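You operate a simulated robot arm through the tools that you are given. There is no shell and no other tool.

You are at the controls of a simulated robot arm. One attempt, no reset.

Task
Set the grease switch to two, close the relief valve, pump three strokes, then let the pressure off.
Fine: relief valve open again, switch back to off. Where these are worked on the way, their far stop is far enough and under half their travel is too little: relief valve.

It is judged by the outcome, as a careful person would: the job done as asked, and still so three seconds after it is handed in. It fails if anything else is knocked over, pushed out of place, dropped, spilled or broken.

Robot
A 6-joint arm with a fingered hand, fixed in place. Base frame: the origin is on the floor under the middle of its stand, x ahead of it, y to its left, z up. Readings come in m, degrees, newtons and seconds.
With the tool pointing down near the work surface it reaches from about 0.32 to 0.74 m from the base axis. Its first joint turns from -115.0 to 115.0 degrees. Payload 4 kg.
Tool frame: the origin (TCP) lies between the finger pads and is the grasp point; the fingertips stand 0.026 m ahead of it; z points along the fingers, y is the line along which they close. The gripper opens to 0.132 m; its body begins 0.073 m behind the TCP. The gripper is a hand of 4 fingers: y runs from the thumb to the fingers, the wrist lies at [0, 0, -0.239] in the tool frame, and closing takes about 1.5 s.
Orientation is that of the tool frame in the base frame, as [roll, pitch, yaw] about the fixed x, y, z axes, in that order (R = Rz(yaw) Ry(pitch) Rx(roll)). With the fingers straight down and closing along the base's y, the tool's x points along the base's -x, its y along +y and its z along -z.

Tools
- The arm moves only by the tool send_rows. Its argument "deltas" is one flat list of numbers, 6 for each row, row after row: the shift along the base's x, y, z in units of 150 mm (1.0 is 150 mm), then the turn, a rotation vector about the base's x, y, z in units of 45 degrees (1.0 is 45 degrees). In form: [dx, dy, dz, rx, ry, rz, dx, dy, dz, rx, ry, rz, ...]. A call has 1 to 20 rows; each row is the pose to reach, as a shift and turn from the pose commanded when the call began. "claw" is the finger opening in m, from 0 to 0.132, set as the call begins (left out, the last holds). A call with a number of a shift or a turn outside -1 to 1 is refused whole. Each row takes 0.2 s and may step no farther than 0.05 m and 8.6 degrees from the row before; otherwise, or with a gripper value out of range, the whole call is refused. A pose out of reach is approached as far as the arm can. The call stops where the force on the tool passes 40 N (or 10 N more than at its start, if that is more) or the arm is blocked; 0.2 s more then pass. The fingers move at their own pace (about 0.153 m/s each) and stop on an object; they squeeze with about 30 N. The grip force told is the motor's: it shows also when the fingers shut on nothing. Time passes only in rows, and 0.2 s behind the last, so rows that repeat a pose let the fingers close. It gives the time, the measured TCP pose, the force on the tool (base axes), the opening and the grip force at its end, in the units of the frame above (readings bear some noise), with the torque about the TCP (base axes, N m) and any sound that the robot's microphone picked up.
- Cameras (640 x 400 px; columns grow to the right, rows downward): "scene" is fixed at [0.3998, 0.651, 1.5625]; the picture's right is [-1.00, 0.09, 0.00], its down [0.03, 0.38, -0.93] and it looks along [-0.08, -0.92, -0.38] (base axes); focal length 318 px, centre (320, 200). "wrist" rides on the gripper at [0.068, 0.002, -0.097] in the tool frame; the picture's right is [-0.03, 1.00, 0.00], its down [-0.82, -0.02, -0.58] and it looks along [-0.58, -0.01, 0.82] (tool axes); focal length 270 px, centre (320, 200). There is no depth. A picture from a camera that has moved, and an enlarged one, comes with that camera's place and axes in the base frame and with its lens.
- camera(camera): a new picture of that camera. The clock stands still meanwhile.
- move_column(by): slides the trunk up (or, below 0, down) by that many m; the arm rides with it, the base frame stays. It gives what a move gives, with no picture.
- move_fingers(finger1, finger2, finger3, thumb_bend): sets how far each is bent, from 0 (flat) to 100 (curled in); at 30 the hand is open as for a grip, at 70 the pads meet at the TCP. One left out holds its place. A second passes; each finger stops where it meets its share of the squeeze, and holds until it gets a number again. A gripper value or a shape takes the hand back. It gives what a move gives, with no picture; readings hold the bend of each and the force on the fingers (four entries, about 0 where the hand has none), thumb and palm.
- grasp_type(shape): the hand has 4 fingers and takes this shape, open, in about a second: jaw (thumb against the fingers, like two jaws); tri (thumb and two fingers); tip (a fingertip pinch); poke (one finger out to press); point (the index stretched); flat (the hand flat); cup (the hand cupped); fist (a fist). The gripper value then closes the fingers along that shape, each until it touches; the sizes above hold for jaw. It gives what a move gives, with no picture.
- zoom(camera, box): a new picture of the part [left, top, right, bottom] of that camera's present view, enlarged. The clock stands still meanwhile.
- sign_off(): hands the job in; it is judged then, once.

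Places have to be worked out from the pictures, the camera data and where the tool is seen. Open the gripper and draw the arm clear of the work before you hand the job in, unless the task says otherwise.

The tools are called by a JSON object that holds its "method" and its "body". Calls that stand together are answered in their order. send_rows: Moves the arm, as the interface text tells. Its arguments: {"type":"object","properties":{"deltas":{"type":"array","items":{"type":"number"}},"claw":{"type":"number"}},"required":["deltas"]} The other tools are called the same way: move_column (by) moves the trunk up or down; grasp_type (shape) gives the hand a shape; move_fingers (finger1, finger2, finger3, thumb_bend) moves the fingers one by one; camera (camera) takes a picture; zoom (camera, box) takes an enlarged picture of a part of a camera's view; sign_off () hands the job in.

At the start:

```text
time_s: 0.0
tcp_pos: [0.3231, -0.3598, 1.158]
ee_rot: [180.0, 0.0, -180.0]
wrist_force: [-0.6, 0.7, 0.2]
ft_torque: [0.0, -0.03, 0.02]
finger_gap: 0.1318
finger_force: 0.1
shape: jaw
bend: [30.0, 30.0, 30.0, 30.0]
finger forces: [0.1, 0.0, 0.0, 0.0, 0.0, 0.0]
trunk travel left (down, up): [-0.9, 0.09]
```

scene: 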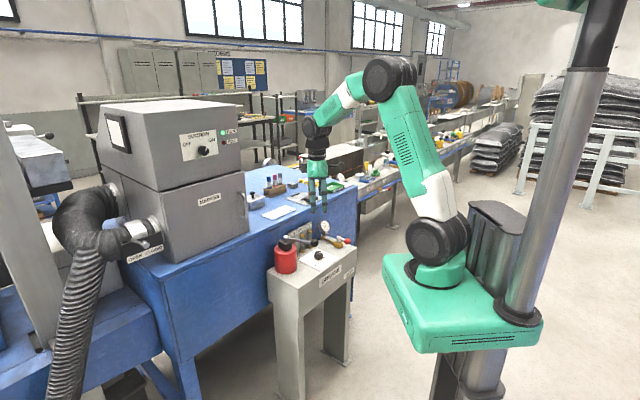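
wrist: 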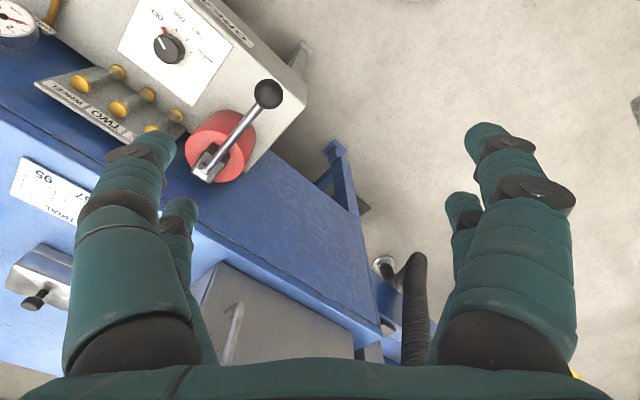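

I will begin by looking closely at the pump stand from both cameras.

{"method": "zoom", "body": {"camera": "scene", "box": [240, 200, 400, 300]}}

{"method": "zoom", "body": {"camera": "wrist", "box": [0, 0, 320, 200]}}

{"method": "zoom", "body": {"camera": "scene", "box": [80, 80, 400, 280]}}

```text
4.00 times, centred on (320, 250) of scene
camera zoom: at [0.3998, 0.651, 1.5625], right [-1.0, 0.09, 0.0], down [0.03, 0.38, -0.93], along [-0.08, -0.92, -0.38], focal length 1274 px, centre (320, 0)
```

zoom: 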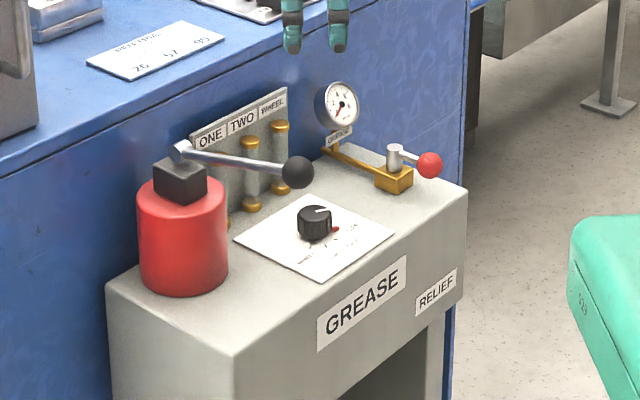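

```text
2.00 times, centred on (160, 100) of wrist
camera zoom: at [0.2544, -0.3568, 1.2562], right [0.03, 1.0, 0.0], down [0.82, -0.02, 0.58], along [0.58, -0.01, -0.82], focal length 541 px, centre (640, 400)
```

zoom: 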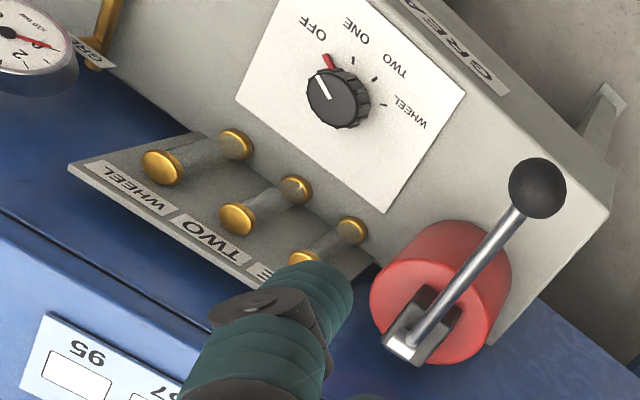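

```text
2.00 times, centred on (240, 180) of scene
camera zoom: at [0.3998, 0.651, 1.5625], right [-1.0, 0.09, 0.0], down [0.03, 0.38, -0.93], along [-0.08, -0.92, -0.38], focal length 637 px, centre (480, 240)
```

zoom: 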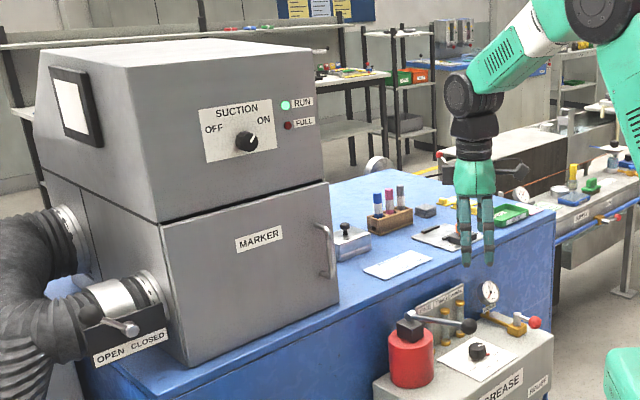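

From the two views I triangulate the knob at about (0.297, -0.592, 0.773) and the pump lever's ball at about (0.329, -0.414, 0.943). The stand is turned 45°, with its front facing (-x, +y). I'll move high up with yaw -45° to look at the relief valve and the dial.

{"method": "send_rows", "body": {"deltas": [-0.136, -0.095, -0.036, 0, 0, -0.143, -0.272, -0.191, -0.071, 0, 0, -0.286, -0.408, -0.286, -0.107, 0, 0, -0.429, -0.545, -0.381, -0.143, 0, 0, -0.571, -0.681, -0.476, -0.179, 0, 0, -0.714, -0.817, -0.572, -0.214, 0, 0, -0.857, -0.953, -0.667, -0.25, 0, 0, -1.0]}}

{"method": "camera", "body": {"camera": "wrist"}}

{"method": "camera", "body": {"camera": "scene"}}

```text
time_s: 1.6
tcp_pos: [0.1809, -0.4566, 1.1222]
ee_rot: [180.0, 0.0, 135.0]
wrist_force: [0.2, 0.5, -0.3]
ft_torque: [0.0, -0.04, 0.03]
finger_gap: 0.1319
finger_force: 0.1
shape: jaw
bend: [30.0, 30.0, 30.0, 30.0]
finger forces: [0.0, 0.0, 0.0, 0.0, 0.0, 0.0]
trunk travel left (down, up): [-0.9, 0.09]
```

```text
taken
camera wrist: at [0.1325, -0.4079, 1.2187], right [0.73, 0.69, 0.0], down [0.56, -0.59, 0.58], along [0.4, -0.42, -0.82], focal length 270 px, centre (320, 200)
```

wrist: 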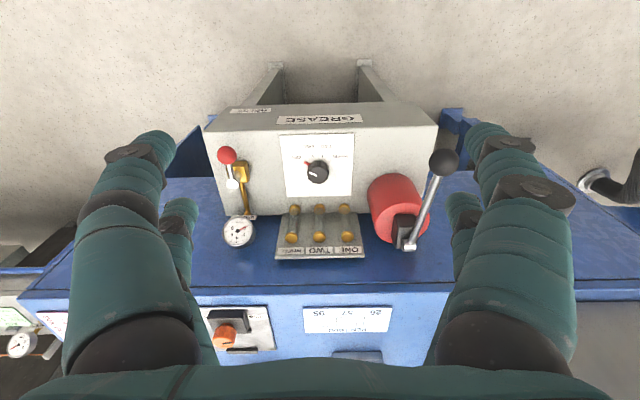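

```text
taken
```

scene: 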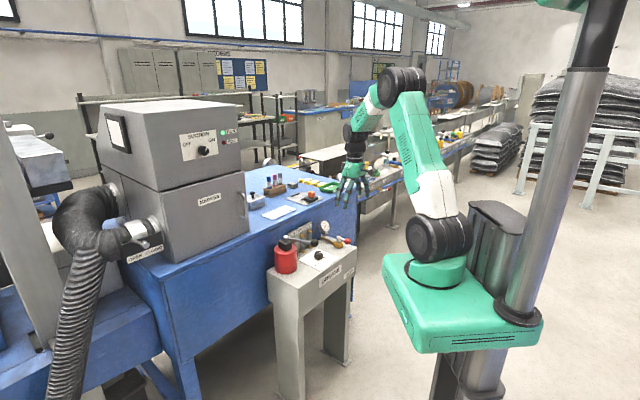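

The wrist view now shows the whole stand, upside down with the front at the top. I'll enlarge the relief valve, gauge, dial and pump.

{"method": "zoom", "body": {"camera": "wrist", "box": [190, 130, 290, 260]}}

{"method": "zoom", "body": {"camera": "wrist", "box": [270, 120, 370, 200]}}

{"method": "zoom", "body": {"camera": "wrist", "box": [350, 130, 480, 260]}}

{"method": "zoom", "body": {"camera": "wrist", "box": [200, 95, 440, 260]}}

```text
3.08 times, centred on (240, 195) of wrist
camera zoom: at [0.1325, -0.4079, 1.2187], right [0.73, 0.69, 0.0], down [0.56, -0.59, 0.58], along [0.4, -0.42, -0.82], focal length 832 px, centre (566, 215)
```

zoom: 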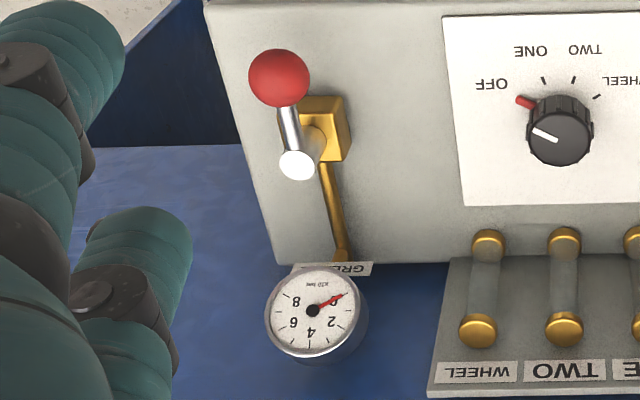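

```text
5.00 times, centred on (320, 160) of wrist
camera zoom: at [0.1325, -0.4079, 1.2187], right [0.73, 0.69, 0.0], down [0.56, -0.59, 0.58], along [0.4, -0.42, -0.82], focal length 1351 px, centre (320, 400)
```

zoom: 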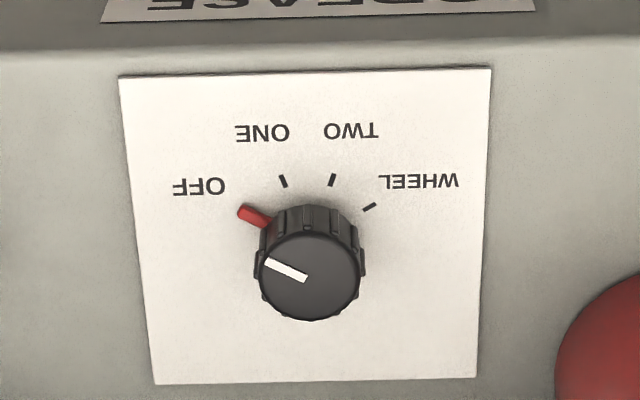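

```text
3.08 times, centred on (415, 195) of wrist
camera zoom: at [0.1325, -0.4079, 1.2187], right [0.73, 0.69, 0.0], down [0.56, -0.59, 0.58], along [0.4, -0.42, -0.82], focal length 832 px, centre (28, 215)
```

zoom: 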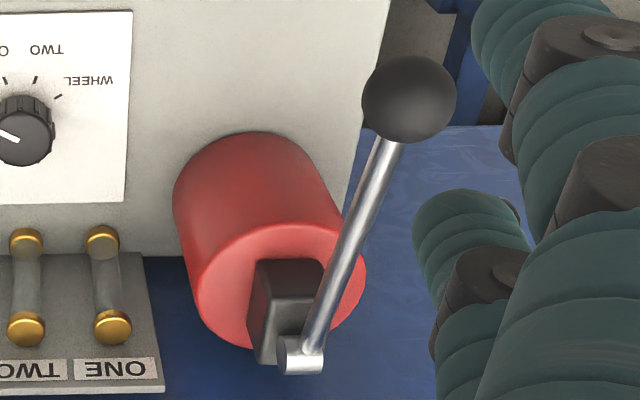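

```text
2.42 times, centred on (320, 178) of wrist
camera zoom: at [0.1325, -0.4079, 1.2187], right [0.73, 0.69, 0.0], down [0.56, -0.59, 0.58], along [0.4, -0.42, -0.82], focal length 655 px, centre (320, 254)
```

zoom: 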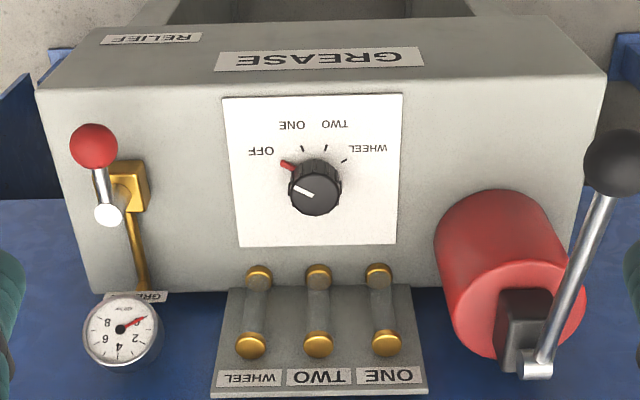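

The dial ticks sit about 40° apart, OFF to ONE to TWO to WHEEL, clockwise from above, so OFF to TWO is about -80° about z. The relief lever points to the front with its ball near (0.156, -0.660, 0.802), and its post is near (0.193, -0.700). I'll hover above the knob to refine its place.

{"method": "send_rows", "body": {"deltas": [0.099, -0.112, -0.118, 0, 0, 0, 0.198, -0.223, -0.237, 0, 0, 0, 0.297, -0.335, -0.355, 0, 0, 0, 0.397, -0.447, -0.474, 0, 0, 0, 0.496, -0.558, -0.592, 0, 0, 0, 0.595, -0.67, -0.71, 0, 0, 0, 0.694, -0.781, -0.829, 0, 0, 0, 0.793, -0.893, -0.947, 0, 0, 0]}}

{"method": "camera", "body": {"camera": "wrist"}}

{"method": "camera", "body": {"camera": "scene"}}

```text
time_s: 3.4
tcp_pos: [0.3009, -0.5935, 0.9813]
ee_rot: [-180.0, 0.0, 135.0]
wrist_force: [-0.2, -0.1, 0.5]
ft_torque: [0.01, 0.03, -0.01]
finger_gap: 0.1318
finger_force: 0.1
shape: jaw
bend: [30.0, 30.0, 30.0, 30.0]
finger forces: [0.0, 0.1, 0.1, 0.0, 0.0, 0.1]
trunk travel left (down, up): [-0.9, 0.09]
```

```text
taken
camera wrist: at [0.2539, -0.5438, 1.0788], right [0.72, 0.69, 0.0], down [0.56, -0.59, 0.58], along [0.4, -0.42, -0.82], focal length 270 px, centre (320, 200)
```

wrist: 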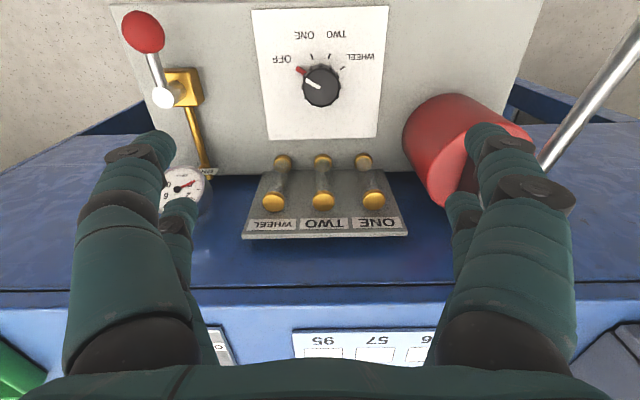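

```text
taken
```

scene: 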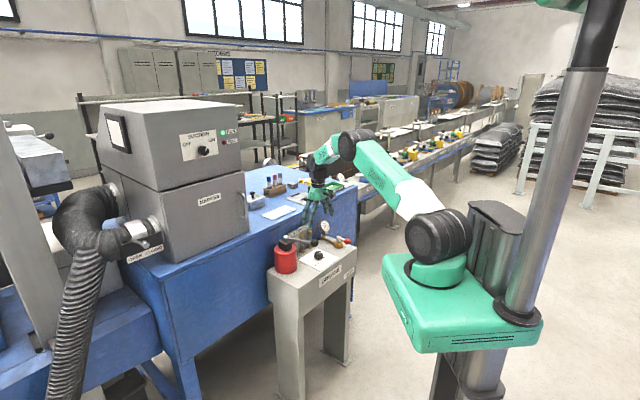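

I'll enlarge the dial from this closer view to refine the knob's centre and height.

{"method": "zoom", "body": {"camera": "wrist", "box": [240, 0, 400, 150]}}

{"method": "zoom", "body": {"camera": "wrist", "box": [100, 0, 240, 220]}}

{"method": "zoom", "body": {"camera": "scene", "box": [260, 160, 380, 280]}}

```text
2.67 times, centred on (320, 75) of wrist
camera zoom: at [0.2539, -0.5438, 1.0788], right [0.72, 0.69, 0.0], down [0.56, -0.59, 0.58], along [0.4, -0.42, -0.82], focal length 721 px, centre (320, 533)
```

zoom: 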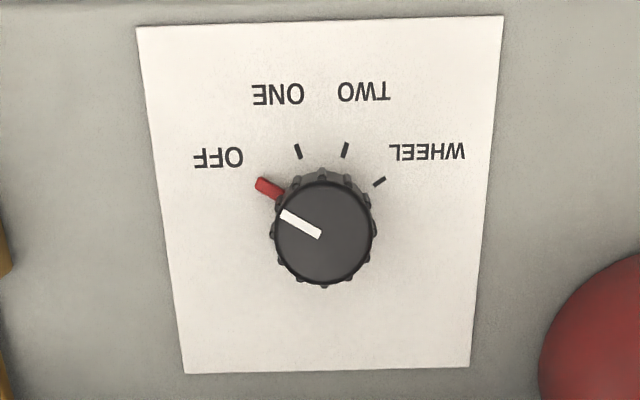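

```text
1.82 times, centred on (170, 110) of wrist
camera zoom: at [0.2539, -0.5438, 1.0788], right [0.72, 0.69, 0.0], down [0.56, -0.59, 0.58], along [0.4, -0.42, -0.82], focal length 491 px, centre (593, 364)
```

zoom: 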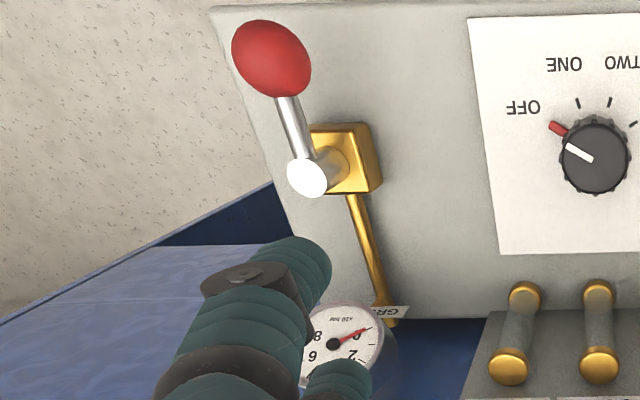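

```text
3.33 times, centred on (320, 220) of scene
camera zoom: at [0.3998, 0.651, 1.5625], right [-1.0, 0.09, 0.0], down [0.03, 0.38, -0.93], along [-0.08, -0.92, -0.38], focal length 1062 px, centre (320, 133)
```

zoom: 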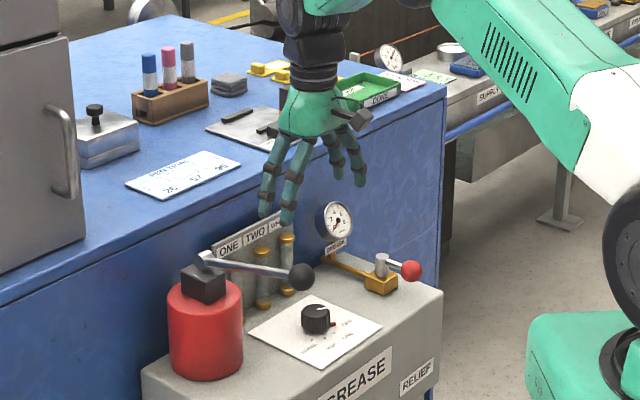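

The knob's axis works out at (0.302, -0.590), with its top at z≈0.788 and a radius of about 0.02. I'll turn +40°, so the later -80° turn stays centred, narrow the fingers to 0.08 and come down to z≈0.86 above the knob.

{"method": "send_rows", "body": {"deltas": [0.003, 0.004, -0.133, 0, 0, 0.148, 0.006, 0.008, -0.267, 0, 0, 0.296, 0.009, 0.012, -0.4, 0, 0, 0.444, 0.012, 0.016, -0.533, 0, 0, 0.593, 0.015, 0.02, -0.667, 0, 0, 0.741, 0.016, 0.022, -0.8, 0, 0, 0.889, 0.016, 0.022, -0.8, 0, 0, 0.889], "claw": 0.08}}

{"method": "camera", "body": {"camera": "wrist"}}

{"method": "zoom", "body": {"camera": "scene", "box": [260, 180, 380, 280]}}

```text
time_s: 5.0
tcp_pos: [0.3014, -0.5904, 0.8613]
ee_rot: [-180.0, -0.1, 175.1]
wrist_force: [0.5, -0.8, -0.1]
ft_torque: [-0.02, 0.01, -0.01]
finger_gap: 0.0802
finger_force: 0.0
shape: jaw
bend: [71.0, 71.0, 71.0, 70.0]
finger forces: [0.0, 0.1, 0.0, 0.0, 0.0, 0.0]
trunk travel left (down, up): [-0.9, 0.09]
```

```text
taken
camera wrist: at [0.2328, -0.5823, 0.9581], right [0.11, 0.99, 0.0], down [0.81, -0.09, 0.58], along [0.57, -0.06, -0.82], focal length 270 px, centre (320, 200)
```

wrist: 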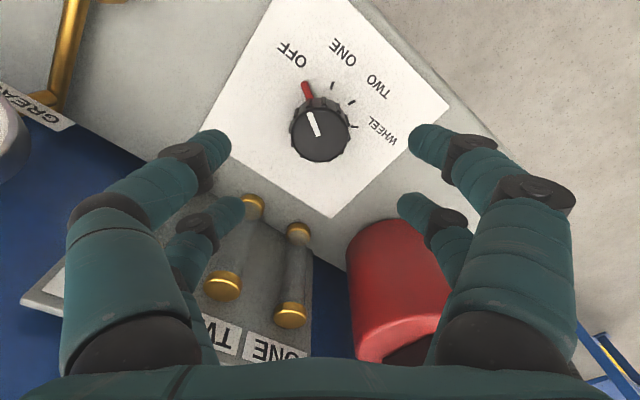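

```text
4.00 times, centred on (320, 230) of scene
camera zoom: at [0.3998, 0.651, 1.5625], right [-1.0, 0.09, 0.0], down [0.03, 0.38, -0.93], along [-0.08, -0.92, -0.38], focal length 1274 px, centre (320, 80)
```

zoom: 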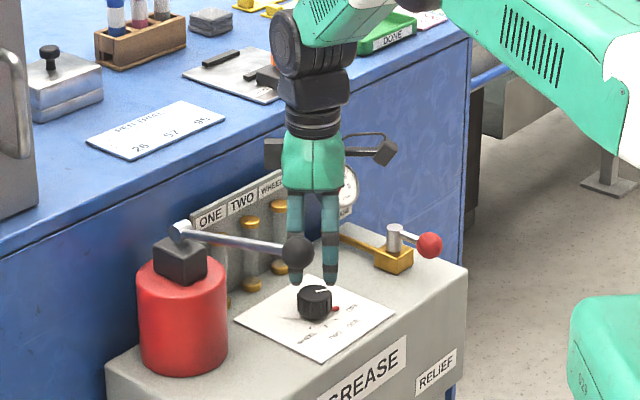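

In the wrist view the knob is centred under the tool, and the four fingertips sit two on each side, so they will cage it. I'll descend to TCP z≈0.79 with the fingers still at 0.08.

{"method": "send_rows", "body": {"deltas": [0, 0, -0.1, 0, 0, 0, 0, 0, -0.2, 0, 0, 0, 0, 0, -0.3, 0, 0, 0, 0, 0, -0.4, 0, 0, 0, 0, 0, -0.475, 0, 0, 0]}}

{"method": "camera", "body": {"camera": "wrist"}}

{"method": "zoom", "body": {"camera": "scene", "box": [260, 200, 380, 280]}}

```text
time_s: 6.2
tcp_pos: [0.3001, -0.59, 0.7912]
ee_rot: [-179.8, 0.2, 175.0]
wrist_force: [-1.9, -0.1, 11.7]
ft_torque: [0.47, -0.02, 0.03]
finger_gap: 0.0802
finger_force: 0.0
shape: jaw
bend: [72.0, 71.0, 71.0, 70.0]
finger forces: [5.5, 4.8, 1.7, 0.0, 0.1, 0.0]
trunk travel left (down, up): [-0.9, 0.09]
```

```text
taken
camera wrist: at [0.2314, -0.5813, 0.8872], right [0.11, 0.99, 0.0], down [0.81, -0.09, 0.58], along [0.58, -0.07, -0.82], focal length 270 px, centre (320, 200)
```

wrist: 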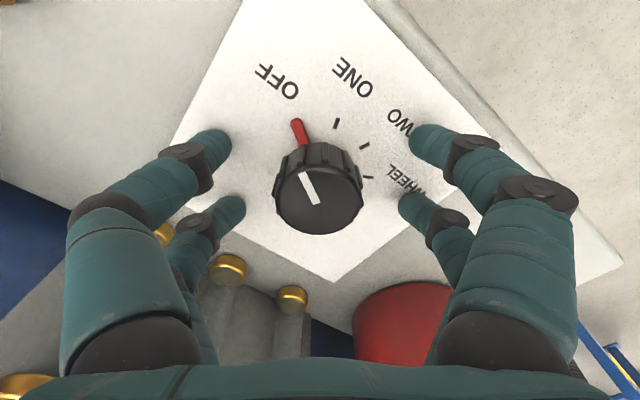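

```text
5.00 times, centred on (320, 240) of scene
camera zoom: at [0.3998, 0.651, 1.5625], right [-1.0, 0.09, 0.0], down [0.03, 0.38, -0.93], along [-0.08, -0.92, -0.38], focal length 1592 px, centre (320, 0)
```

zoom: 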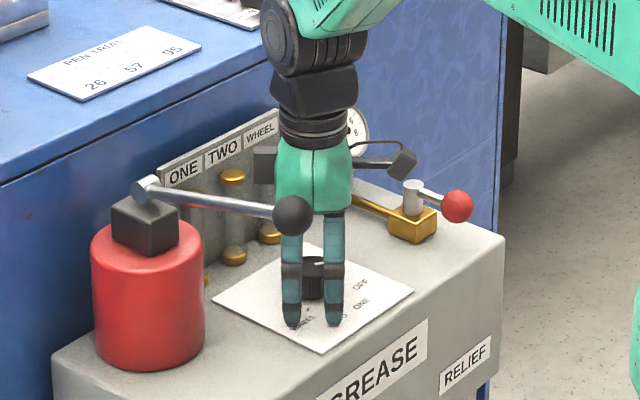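

The fingertips are lightly touching the plate: 12 N at the wrist and about 5 N on two fingers. I'll raise about 8 mm and then close gently on the knob.

{"method": "send_rows", "body": {"deltas": [0, 0, 0.03, 0, 0, 0, 0, 0, 0.055, 0, 0, 0]}}

{"method": "send_rows", "body": {"deltas": [0, 0, 0, 0, 0, 0, 0, 0, 0, 0, 0, 0, 0, 0, 0, 0, 0, 0, 0, 0, 0, 0, 0, 0, 0, 0, 0, 0, 0, 0, 0, 0, 0, 0, 0, 0], "claw": 0.05}}

{"method": "camera", "body": {"camera": "wrist"}}

```text
time_s: 6.8
tcp_pos: [0.2997, -0.5894, 0.7958]
ee_rot: [-180.0, 0.0, 175.1]
wrist_force: [0.5, 0.1, 0.0]
ft_torque: [-0.01, -0.02, -0.01]
finger_gap: 0.0801
finger_force: 0.0
shape: jaw
bend: [71.0, 71.0, 71.0, 70.0]
finger forces: [0.0, 0.0, 0.1, 0.0, 0.1, 0.0]
trunk travel left (down, up): [-0.9, 0.09]
```

```text
time_s: 8.2
tcp_pos: [0.2998, -0.5897, 0.7969]
ee_rot: [-180.0, 0.0, 175.0]
wrist_force: [-0.9, 0.1, 0.3]
ft_torque: [0.0, -0.03, 0.02]
finger_gap: 0.0506
finger_force: 0.1
shape: jaw
bend: [73.0, 73.0, 73.0, 70.0]
finger forces: [0.0, 0.1, 0.1, 0.0, 0.0, 0.0]
trunk travel left (down, up): [-0.9, 0.09]
```

```text
taken
camera wrist: at [0.2317, -0.5813, 0.8937], right [0.11, 0.99, 0.0], down [0.81, -0.09, 0.58], along [0.57, -0.07, -0.82], focal length 270 px, centre (320, 200)
```

wrist: 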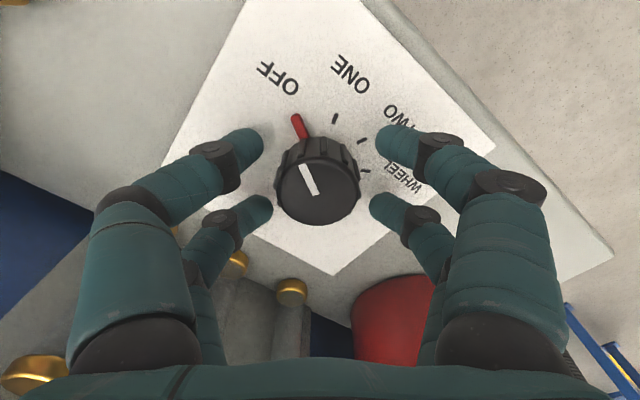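

The fingers straddle the knob, which sits about 2 mm further in +x. I'll shift by that amount and close until the fingers grip.

{"method": "send_rows", "body": {"deltas": [0.015, 0, 0, 0, 0, 0, 0.015, 0, 0, 0, 0, 0, 0.015, 0, 0, 0, 0, 0, 0.015, 0, 0, 0, 0, 0, 0.015, 0, 0, 0, 0, 0, 0.015, 0, 0, 0, 0, 0, 0.015, 0, 0, 0, 0, 0], "claw": 0.015}}

{"method": "camera", "body": {"camera": "wrist"}}

```text
time_s: 9.8
tcp_pos: [0.3025, -0.5898, 0.7961]
ee_rot: [179.9, 0.1, 175.1]
wrist_force: [-1.2, 0.7, -6.8]
ft_torque: [0.02, -0.01, 0.07]
finger_gap: 0.0148
finger_force: 29.9
shape: jaw
bend: [72.0, 72.0, 72.0, 70.0]
finger forces: [31.9, 24.1, 25.4, 0.0, 25.9, 0.0]
trunk travel left (down, up): [-0.9, 0.09]
```

```text
taken
camera wrist: at [0.2338, -0.5815, 0.8935], right [0.11, 0.99, 0.0], down [0.81, -0.09, 0.58], along [0.57, -0.06, -0.82], focal length 270 px, centre (320, 200)
```

wrist: 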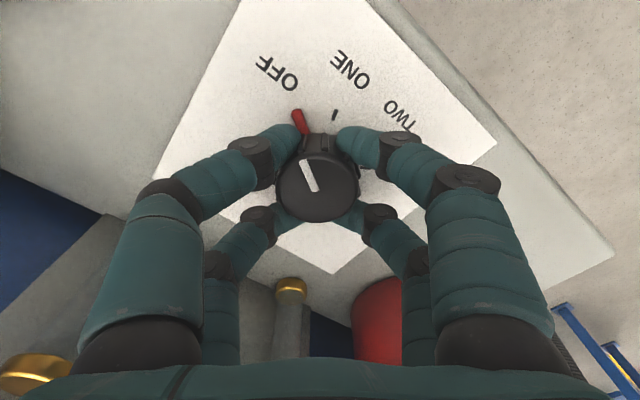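

All four fingertips hold the knob at about 25–30 N. Now I'll turn -40° about the vertical, clockwise from above, as the first half.

{"method": "send_rows", "body": {"deltas": [0, 0, 0, 0, 0, -0.111, 0, 0, 0, 0, 0, -0.222, 0, 0, 0, 0, 0, -0.333, 0, 0, 0, 0, 0, -0.444, 0, 0, 0, 0, 0, -0.556, 0, 0, 0, 0, 0, -0.667, 0, 0, 0, 0, 0, -0.778, 0, 0, 0, 0, 0, -0.889]}}

{"method": "camera", "body": {"camera": "wrist"}}

```text
time_s: 11.6
tcp_pos: [0.3026, -0.5887, 0.7965]
ee_rot: [-179.9, 0.0, 134.9]
wrist_force: [-7.5, -9.9, -2.2]
ft_torque: [-0.33, 0.22, 0.08]
finger_gap: 0.0147
finger_force: 29.6
shape: jaw
bend: [72.0, 72.0, 72.0, 70.0]
finger forces: [30.4, 23.0, 33.1, 0.1, 31.6, 0.0]
trunk travel left (down, up): [-0.9, 0.09]
```

```text
taken
camera wrist: at [0.2557, -0.5401, 0.8932], right [0.73, 0.69, 0.0], down [0.56, -0.59, 0.58], along [0.4, -0.42, -0.82], focal length 270 px, centre (320, 200)
```

wrist: 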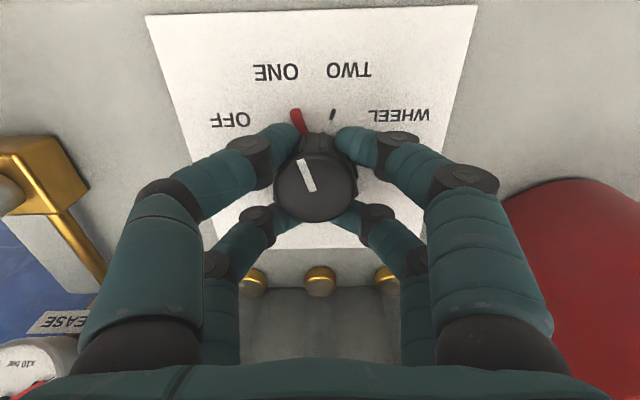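

The knob moved with the hand and its red pointer is now at ONE. I'll turn another -40° to TWO.

{"method": "send_rows", "body": {"deltas": [0, 0, 0, 0, 0, -0.111, 0, 0, 0, 0, 0, -0.222, 0, 0, 0, 0, 0, -0.333, 0, 0, 0, 0, 0, -0.444, 0, 0, 0, 0, 0, -0.556, 0, 0, 0, 0, 0, -0.667, 0, 0, 0, 0, 0, -0.778, 0, 0, 0, 0, 0, -0.889, 0, 0, 0, 0, 0, -0.889]}}

{"method": "camera", "body": {"camera": "wrist"}}

{"method": "zoom", "body": {"camera": "wrist", "box": [220, 30, 420, 230]}}

```text
time_s: 13.6
tcp_pos: [0.3037, -0.5929, 0.7957]
ee_rot: [179.9, 0.1, 94.9]
wrist_force: [-11.2, -24.7, -1.9]
ft_torque: [-0.72, 0.37, 0.12]
finger_gap: 0.0146
finger_force: 29.5
shape: jaw
bend: [72.0, 72.0, 72.0, 70.0]
finger forces: [29.2, 30.7, 43.2, 0.0, 31.0, 0.1]
trunk travel left (down, up): [-0.9, 0.09]
```

```text
taken
camera wrist: at [0.2981, -0.5235, 0.8933], right [1.0, 0.06, 0.0], down [0.05, -0.81, 0.58], along [0.04, -0.58, -0.82], focal length 270 px, centre (320, 200)
```

wrist: 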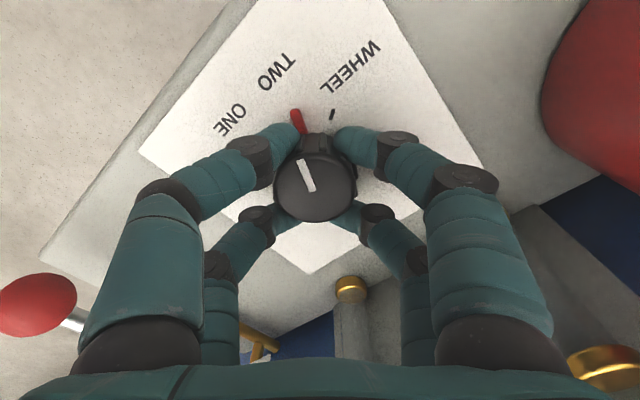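

```text
2.00 times, centred on (320, 130) of wrist
camera zoom: at [0.2981, -0.5235, 0.8933], right [1.0, 0.06, 0.0], down [0.05, -0.81, 0.58], along [0.04, -0.58, -0.82], focal length 541 px, centre (320, 340)
```

zoom: 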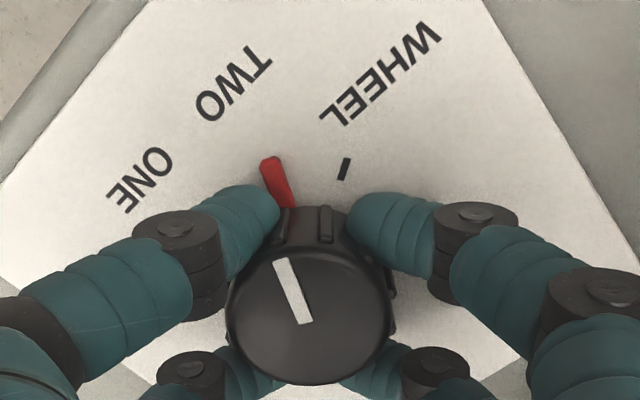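

The pointer now sits at TWO just as it earlier sat at OFF and ONE. I'll open the fingers to let go and check that the knob stays.

{"method": "send_rows", "body": {"deltas": [0, 0, 0, 0, 0, 0, 0, 0, 0, 0, 0, 0, 0, 0, 0, 0, 0, 0], "claw": 0.07}}

{"method": "send_rows", "body": {"deltas": [0, 0, 0.15, 0, 0, 0, 0, 0, 0.35, 0, 0, 0, 0, 0, 0.6, 0, 0, 0, 0, 0, 0.85, 0, 0, 0, 0, 0, 1.0, 0, 0, 0]}}

{"method": "camera", "body": {"camera": "wrist"}}

{"method": "zoom", "body": {"camera": "scene", "box": [260, 180, 380, 280]}}

```text
time_s: 14.4
tcp_pos: [0.3046, -0.5878, 0.7959]
ee_rot: [-180.0, -0.1, 95.0]
wrist_force: [-0.1, 0.6, -0.3]
ft_torque: [0.01, -0.01, -0.01]
finger_gap: 0.0694
finger_force: 0.1
shape: jaw
bend: [72.0, 72.0, 72.0, 70.0]
finger forces: [0.0, 0.1, 0.1, 0.0, 0.0, 0.1]
trunk travel left (down, up): [-0.9, 0.09]
```

```text
time_s: 15.6
tcp_pos: [0.3045, -0.5873, 0.9487]
ee_rot: [-180.0, -0.1, 95.0]
wrist_force: [-0.7, 1.3, 0.8]
ft_torque: [0.0, 0.03, -0.05]
finger_gap: 0.0694
finger_force: 0.1
shape: jaw
bend: [72.0, 72.0, 72.0, 70.0]
finger forces: [0.0, 0.1, 0.1, 0.0, 0.1, 0.0]
trunk travel left (down, up): [-0.9, 0.09]
```

```text
taken
camera wrist: at [0.3, -0.5191, 1.0464], right [1.0, 0.06, 0.0], down [0.05, -0.81, 0.58], along [0.04, -0.58, -0.82], focal length 270 px, centre (320, 200)
```

wrist: 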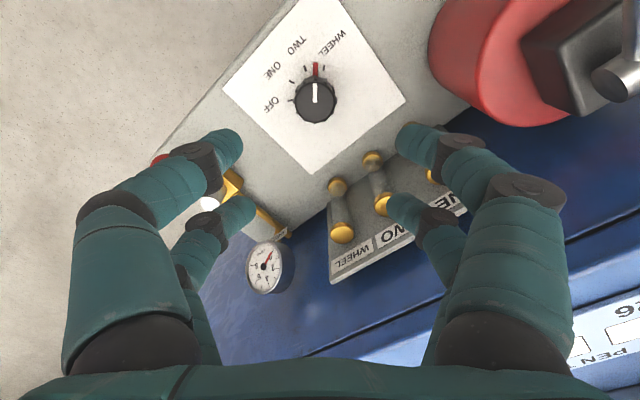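

```text
4.00 times, centred on (320, 230) of scene
camera zoom: at [0.3998, 0.651, 1.5625], right [-1.0, 0.09, 0.0], down [0.03, 0.38, -0.93], along [-0.08, -0.92, -0.38], focal length 1274 px, centre (320, 80)
```

zoom: 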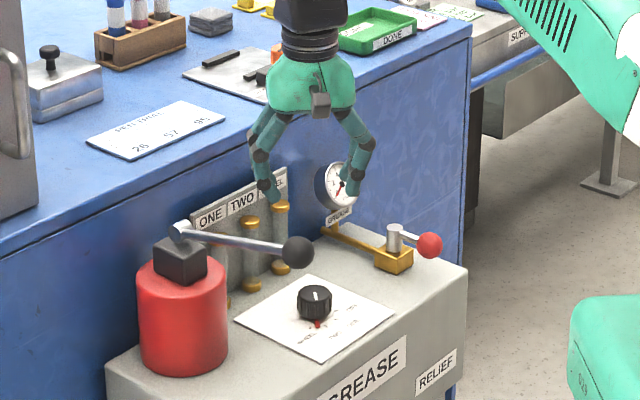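

I'll zoom in to verify the pointer's position on the dial.

{"method": "zoom", "body": {"camera": "wrist", "box": [240, 10, 400, 140]}}

```text
3.08 times, centred on (320, 75) of wrist
camera zoom: at [0.3, -0.5191, 1.0464], right [1.0, 0.06, 0.0], down [0.05, -0.81, 0.58], along [0.04, -0.58, -0.82], focal length 832 px, centre (320, 585)
```

zoom: 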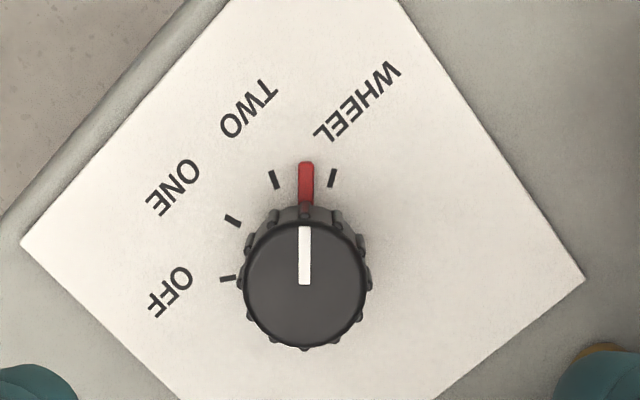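

The knob slipped about 20° past TWO when I released it, because of the sideways preload. I'll re-centre on the knob at about (0.301, -0.591), grip again, turn it back +20°, and relieve the side force before letting go.

{"method": "send_rows", "body": {"deltas": [-0.023, -0.024, -0.2, 0, 0, 0, -0.023, -0.024, -0.45, 0, 0, 0, -0.023, -0.024, -0.7, 0, 0, 0, -0.023, -0.024, -0.9, 0, 0, 0, -0.023, -0.024, -1.0, 0, 0, 0, -0.023, -0.024, -1.0, 0, 0, 0], "claw": 0.07}}

{"method": "camera", "body": {"camera": "wrist"}}

```text
time_s: 17.0
tcp_pos: [0.3005, -0.593, 0.7964]
ee_rot: [180.0, -0.1, 95.0]
wrist_force: [0.1, -0.7, 0.0]
ft_torque: [0.0, 0.03, -0.03]
finger_gap: 0.0695
finger_force: 0.2
shape: jaw
bend: [72.0, 72.0, 72.0, 70.0]
finger forces: [0.1, 0.0, 0.0, 0.0, 0.1, 0.1]
trunk travel left (down, up): [-0.9, 0.09]
```

```text
taken
camera wrist: at [0.2955, -0.5241, 0.8932], right [1.0, 0.06, 0.0], down [0.05, -0.81, 0.58], along [0.04, -0.58, -0.82], focal length 270 px, centre (320, 200)
```

wrist: 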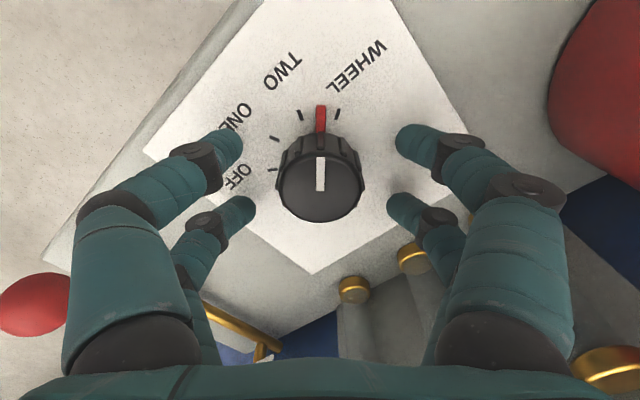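

The hand is centred on the knob to within about 1 mm. I'll close in small stages to grip it.

{"method": "send_rows", "body": {"deltas": [0, 0, 0, 0, 0, 0, 0, 0, 0, 0, 0, 0, 0, 0, 0, 0, 0, 0, 0, 0, 0, 0, 0, 0, 0, 0, 0, 0, 0, 0], "claw": 0.025}}

{"method": "send_rows", "body": {"deltas": [0, 0, 0, 0, 0, 0, 0, 0, 0, 0, 0, 0, 0, 0, 0, 0, 0, 0], "claw": 0.018}}

{"method": "camera", "body": {"camera": "wrist"}}

```text
time_s: 18.2
tcp_pos: [0.3001, -0.5926, 0.797]
ee_rot: [180.0, -0.1, 95.0]
wrist_force: [-0.1, -0.2, -0.9]
ft_torque: [-0.01, 0.02, 0.01]
finger_gap: 0.0256
finger_force: 0.1
shape: jaw
bend: [73.0, 73.0, 73.0, 70.0]
finger forces: [0.1, 0.1, 0.0, 0.0, 0.3, 0.0]
trunk travel left (down, up): [-0.9, 0.09]
```

```text
time_s: 19.0
tcp_pos: [0.3011, -0.5934, 0.7963]
ee_rot: [-180.0, 0.0, 95.0]
wrist_force: [1.7, -3.2, -6.0]
ft_torque: [-0.18, 0.0, 0.01]
finger_gap: 0.0145
finger_force: 29.5
shape: jaw
bend: [73.0, 72.0, 72.0, 70.0]
finger forces: [30.1, 26.4, 25.4, 0.1, 25.8, 0.1]
trunk travel left (down, up): [-0.9, 0.09]
```

```text
taken
camera wrist: at [0.2958, -0.5247, 0.8928], right [1.0, 0.06, 0.0], down [0.05, -0.81, 0.58], along [0.04, -0.58, -0.82], focal length 270 px, centre (320, 200)
```

wrist: 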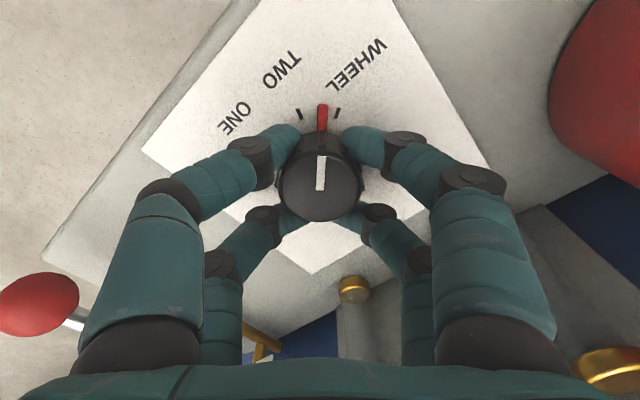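

The grip is good and the side force is small. I'll turn back +20° to bring the pointer onto TWO.

{"method": "send_rows", "body": {"deltas": [0, 0, 0, 0, 0, 0.089, 0, 0, 0, 0, 0, 0.178, 0, 0, 0, 0, 0, 0.267, 0, 0, 0, 0, 0, 0.356, 0, 0, 0, 0, 0, 0.444, 0, 0, 0, 0, 0, 0.444]}}

{"method": "camera", "body": {"camera": "wrist"}}

{"method": "zoom", "body": {"camera": "wrist", "box": [220, 30, 420, 230]}}

```text
time_s: 20.4
tcp_pos: [0.3004, -0.5942, 0.7951]
ee_rot: [179.9, 0.0, 115.0]
wrist_force: [7.6, 1.1, -5.3]
ft_torque: [-0.01, -0.2, 0.01]
finger_gap: 0.0144
finger_force: 30.0
shape: jaw
bend: [73.0, 72.0, 72.0, 70.0]
finger forces: [34.1, 28.0, 24.7, 0.0, 25.9, 0.1]
trunk travel left (down, up): [-0.9, 0.09]
```

```text
taken
camera wrist: at [0.2734, -0.5304, 0.8929], right [0.92, 0.4, 0.0], down [0.33, -0.75, 0.58], along [0.23, -0.53, -0.82], focal length 270 px, centre (320, 200)
```

wrist: 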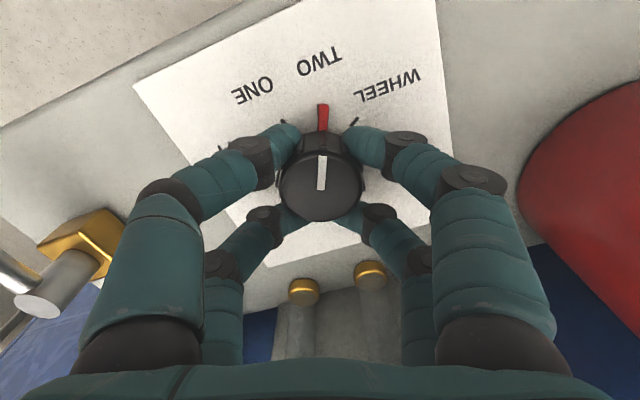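

```text
2.00 times, centred on (320, 130) of wrist
camera zoom: at [0.2734, -0.5304, 0.8929], right [0.92, 0.4, 0.0], down [0.33, -0.75, 0.58], along [0.23, -0.53, -0.82], focal length 541 px, centre (320, 340)
```

zoom: 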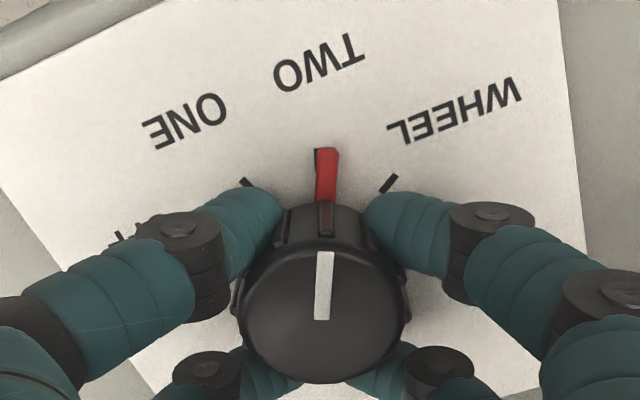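

The pointer is on TWO, with the tick just peeking out on one side. I'll add about +2°, shift +1.5 mm in x to relieve the side force, and check before releasing.

{"method": "send_rows", "body": {"deltas": [0.005, 0, 0, 0, 0, 0.03, 0.01, 0, 0, 0, 0, 0.045, 0.01, 0, 0, 0, 0, 0.045]}}

{"method": "zoom", "body": {"camera": "wrist", "box": [220, 30, 420, 230]}}

```text
time_s: 21.2
tcp_pos: [0.3013, -0.5941, 0.7959]
ee_rot: [-179.9, -0.1, 117.0]
wrist_force: [1.4, 3.4, -2.6]
ft_torque: [-0.06, -0.06, 0.04]
finger_gap: 0.0139
finger_force: 30.1
shape: jaw
bend: [73.0, 72.0, 72.0, 70.0]
finger forces: [41.7, 32.1, 25.5, 0.0, 30.4, 0.1]
trunk travel left (down, up): [-0.9, 0.09]
```

```text
2.00 times, centred on (320, 130) of wrist
camera zoom: at [0.2719, -0.5318, 0.8928], right [0.9, 0.43, 0.0], down [0.35, -0.74, 0.58], along [0.25, -0.52, -0.82], focal length 541 px, centre (320, 340)
```

zoom: 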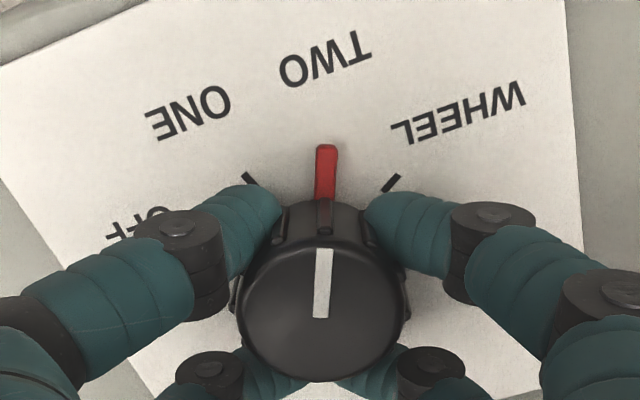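

The pointer now covers the TWO tick and the side force is small. I'll release gradually, opening slightly first.

{"method": "send_rows", "body": {"deltas": [0, 0, 0, 0, 0, 0, 0, 0, 0, 0, 0, 0], "claw": 0.024}}

{"method": "zoom", "body": {"camera": "wrist", "box": [220, 30, 420, 230]}}

```text
time_s: 21.8
tcp_pos: [0.3019, -0.5952, 0.7947]
ee_rot: [-180.0, 0.1, 117.0]
wrist_force: [-1.5, 4.0, 0.0]
ft_torque: [0.02, 0.03, 0.01]
finger_gap: 0.0243
finger_force: 0.1
shape: jaw
bend: [73.0, 73.0, 73.0, 70.0]
finger forces: [2.2, 0.0, 0.0, 0.1, 1.4, 0.0]
trunk travel left (down, up): [-0.9, 0.09]
```

```text
2.00 times, centred on (320, 130) of wrist
camera zoom: at [0.2718, -0.5321, 0.8932], right [0.9, 0.43, 0.0], down [0.35, -0.74, 0.58], along [0.25, -0.52, -0.82], focal length 541 px, centre (320, 340)
```

zoom: 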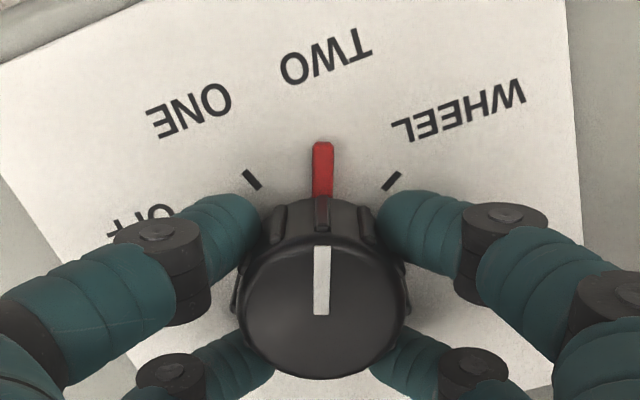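

The pointer remains on TWO with only light contact left. I'll open wider, rise, and check.

{"method": "send_rows", "body": {"deltas": [0, 0, 0, 0, 0, 0, 0, 0, 0, 0, 0, 0], "claw": 0.075}}

{"method": "send_rows", "body": {"deltas": [0, 0, 0.15, 0, 0, 0, 0, 0, 0.35, 0, 0, 0, 0, 0, 0.6, 0, 0, 0, 0, 0, 0.85, 0, 0, 0, 0, 0, 1.0, 0, 0, 0, 0, 0, 1.0, 0, 0, 0]}}

{"method": "zoom", "body": {"camera": "wrist", "box": [240, 10, 400, 140]}}

{"method": "camera", "body": {"camera": "wrist"}}

```text
time_s: 22.4
tcp_pos: [0.3018, -0.5946, 0.7953]
ee_rot: [179.9, 0.0, 117.1]
wrist_force: [0.2, 0.1, -0.3]
ft_torque: [-0.03, -0.01, 0.0]
finger_gap: 0.0744
finger_force: 0.1
shape: jaw
bend: [72.0, 72.0, 72.0, 70.0]
finger forces: [0.1, 0.1, 0.1, 0.0, 0.0, 0.0]
trunk travel left (down, up): [-0.9, 0.09]
```

```text
time_s: 23.8
tcp_pos: [0.3004, -0.5945, 0.9483]
ee_rot: [180.0, 0.1, 117.0]
wrist_force: [0.2, 0.3, -0.7]
ft_torque: [-0.01, 0.0, 0.02]
finger_gap: 0.0742
finger_force: 0.1
shape: jaw
bend: [72.0, 72.0, 72.0, 70.0]
finger forces: [0.0, 0.0, 0.1, 0.0, 0.1, 0.0]
trunk travel left (down, up): [-0.9, 0.09]
```

```text
3.08 times, centred on (320, 75) of wrist
camera zoom: at [0.271, -0.5326, 1.0459], right [0.9, 0.43, 0.0], down [0.35, -0.74, 0.58], along [0.25, -0.52, -0.82], focal length 832 px, centre (320, 585)
```

zoom: 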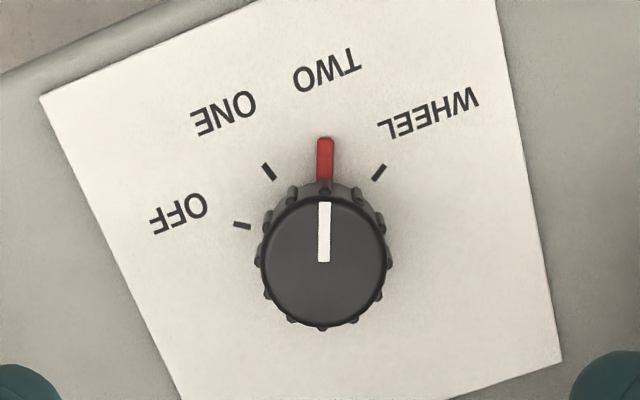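

```text
taken
camera wrist: at [0.271, -0.5326, 1.0459], right [0.9, 0.43, 0.0], down [0.35, -0.74, 0.58], along [0.25, -0.52, -0.82], focal length 270 px, centre (320, 200)
```

wrist: 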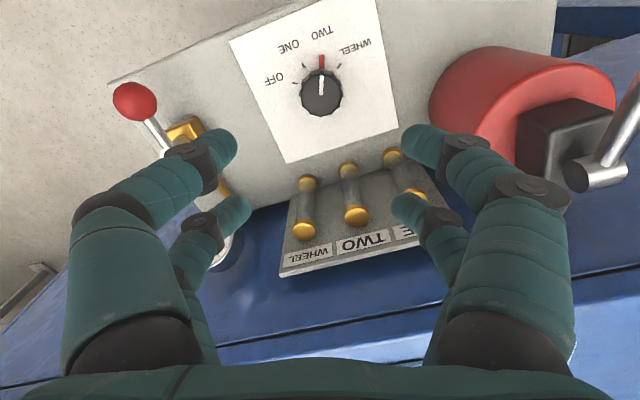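

The switch is squarely on TWO. Next is the relief valve, whose ball I place at about (0.156, -0.657, 0.806) with its post near (0.196, -0.694). I'll hover over the ball at yaw 135°, so the fingers close across the lever.

{"method": "send_rows", "body": {"deltas": [-0.16, -0.069, -0.02, 0, 0, 0.067, -0.32, -0.139, -0.06, 0, 0, 0.133, -0.48, -0.208, -0.12, 0, 0, 0.2, -0.64, -0.277, -0.18, 0, 0, 0.267, -0.8, -0.347, -0.25, 0, 0, 0.333, -0.96, -0.416, -0.32, 0, 0, 0.4, -0.96, -0.416, -0.32, 0, 0, 0.4], "claw": 0.08}}

{"method": "camera", "body": {"camera": "wrist"}}

{"method": "zoom", "body": {"camera": "scene", "box": [290, 180, 390, 280]}}

```text
time_s: 25.4
tcp_pos: [0.1574, -0.6522, 0.8995]
ee_rot: [180.0, -0.1, 135.0]
wrist_force: [-0.5, 0.5, 0.1]
ft_torque: [0.01, 0.01, -0.02]
finger_gap: 0.0794
finger_force: 0.1
shape: jaw
bend: [71.0, 71.0, 71.0, 70.0]
finger forces: [0.1, 0.1, 0.0, 0.0, 0.0, 0.1]
trunk travel left (down, up): [-0.9, 0.09]
```

```text
taken
camera wrist: at [0.1096, -0.6039, 0.9966], right [0.72, 0.69, 0.0], down [0.56, -0.59, 0.58], along [0.4, -0.42, -0.82], focal length 270 px, centre (320, 200)
```

wrist: 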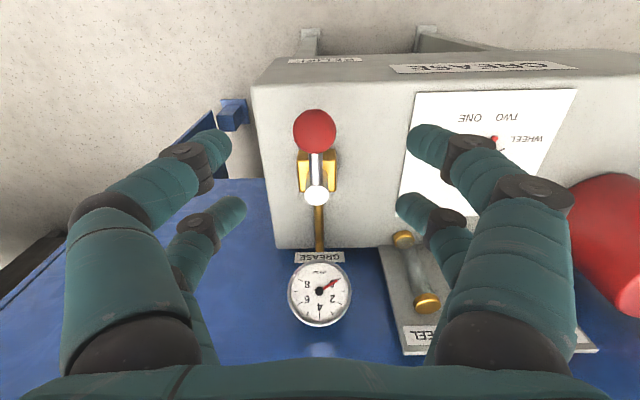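

```text
4.00 times, centred on (340, 230) of scene
camera zoom: at [0.3998, 0.651, 1.5625], right [-1.0, 0.09, 0.0], down [0.03, 0.38, -0.93], along [-0.08, -0.92, -0.38], focal length 1274 px, centre (240, 80)
```

zoom: 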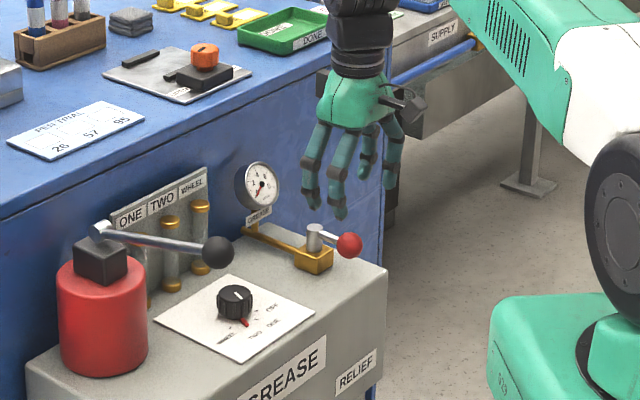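

The lever lies parallel to the pipe, meaning open. The ball is about 5 mm behind and 4.6 mm toward the thumb side of the tool axis. I'll correct for that and come down to z≈0.822, so the fingertips straddle the ball but clear the brass block.

{"method": "send_rows", "body": {"deltas": [0.001, -0.02, -0.13, 0, 0, 0, 0.001, -0.045, -0.26, 0, 0, 0, 0.001, -0.045, -0.39, 0, 0, 0, 0.001, -0.045, -0.517, 0, 0, 0, 0.001, -0.045, -0.517, 0, 0, 0]}}

{"method": "camera", "body": {"camera": "wrist"}}

{"method": "zoom", "body": {"camera": "scene", "box": [290, 180, 390, 280]}}

```text
time_s: 26.6
tcp_pos: [0.1563, -0.6618, 0.8213]
ee_rot: [179.9, 0.0, 135.0]
wrist_force: [0.2, 0.1, -0.4]
ft_torque: [-0.02, -0.05, 0.0]
finger_gap: 0.0792
finger_force: 0.1
shape: jaw
bend: [71.0, 71.0, 71.0, 70.0]
finger forces: [0.0, 0.0, 0.1, 0.0, 0.1, 0.1]
trunk travel left (down, up): [-0.9, 0.09]
```

```text
taken
camera wrist: at [0.1087, -0.6111, 0.919], right [0.73, 0.69, 0.0], down [0.56, -0.59, 0.58], along [0.4, -0.42, -0.82], focal length 270 px, centre (320, 200)
```

wrist: 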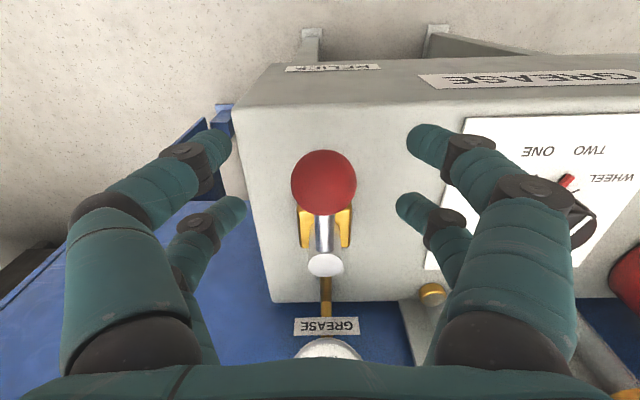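

```text
4.00 times, centred on (340, 230) of scene
camera zoom: at [0.3998, 0.651, 1.5625], right [-1.0, 0.09, 0.0], down [0.03, 0.38, -0.93], along [-0.08, -0.92, -0.38], focal length 1274 px, centre (240, 80)
```

zoom: 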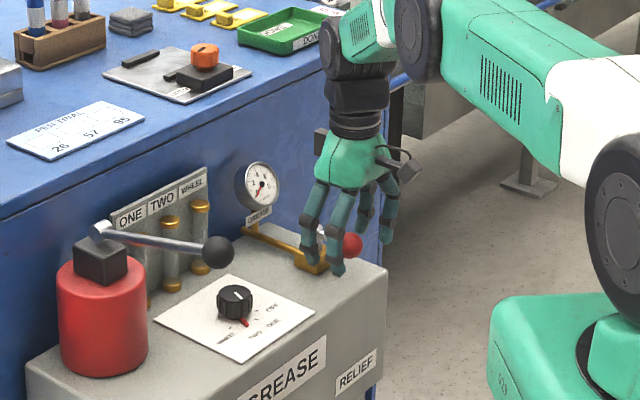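

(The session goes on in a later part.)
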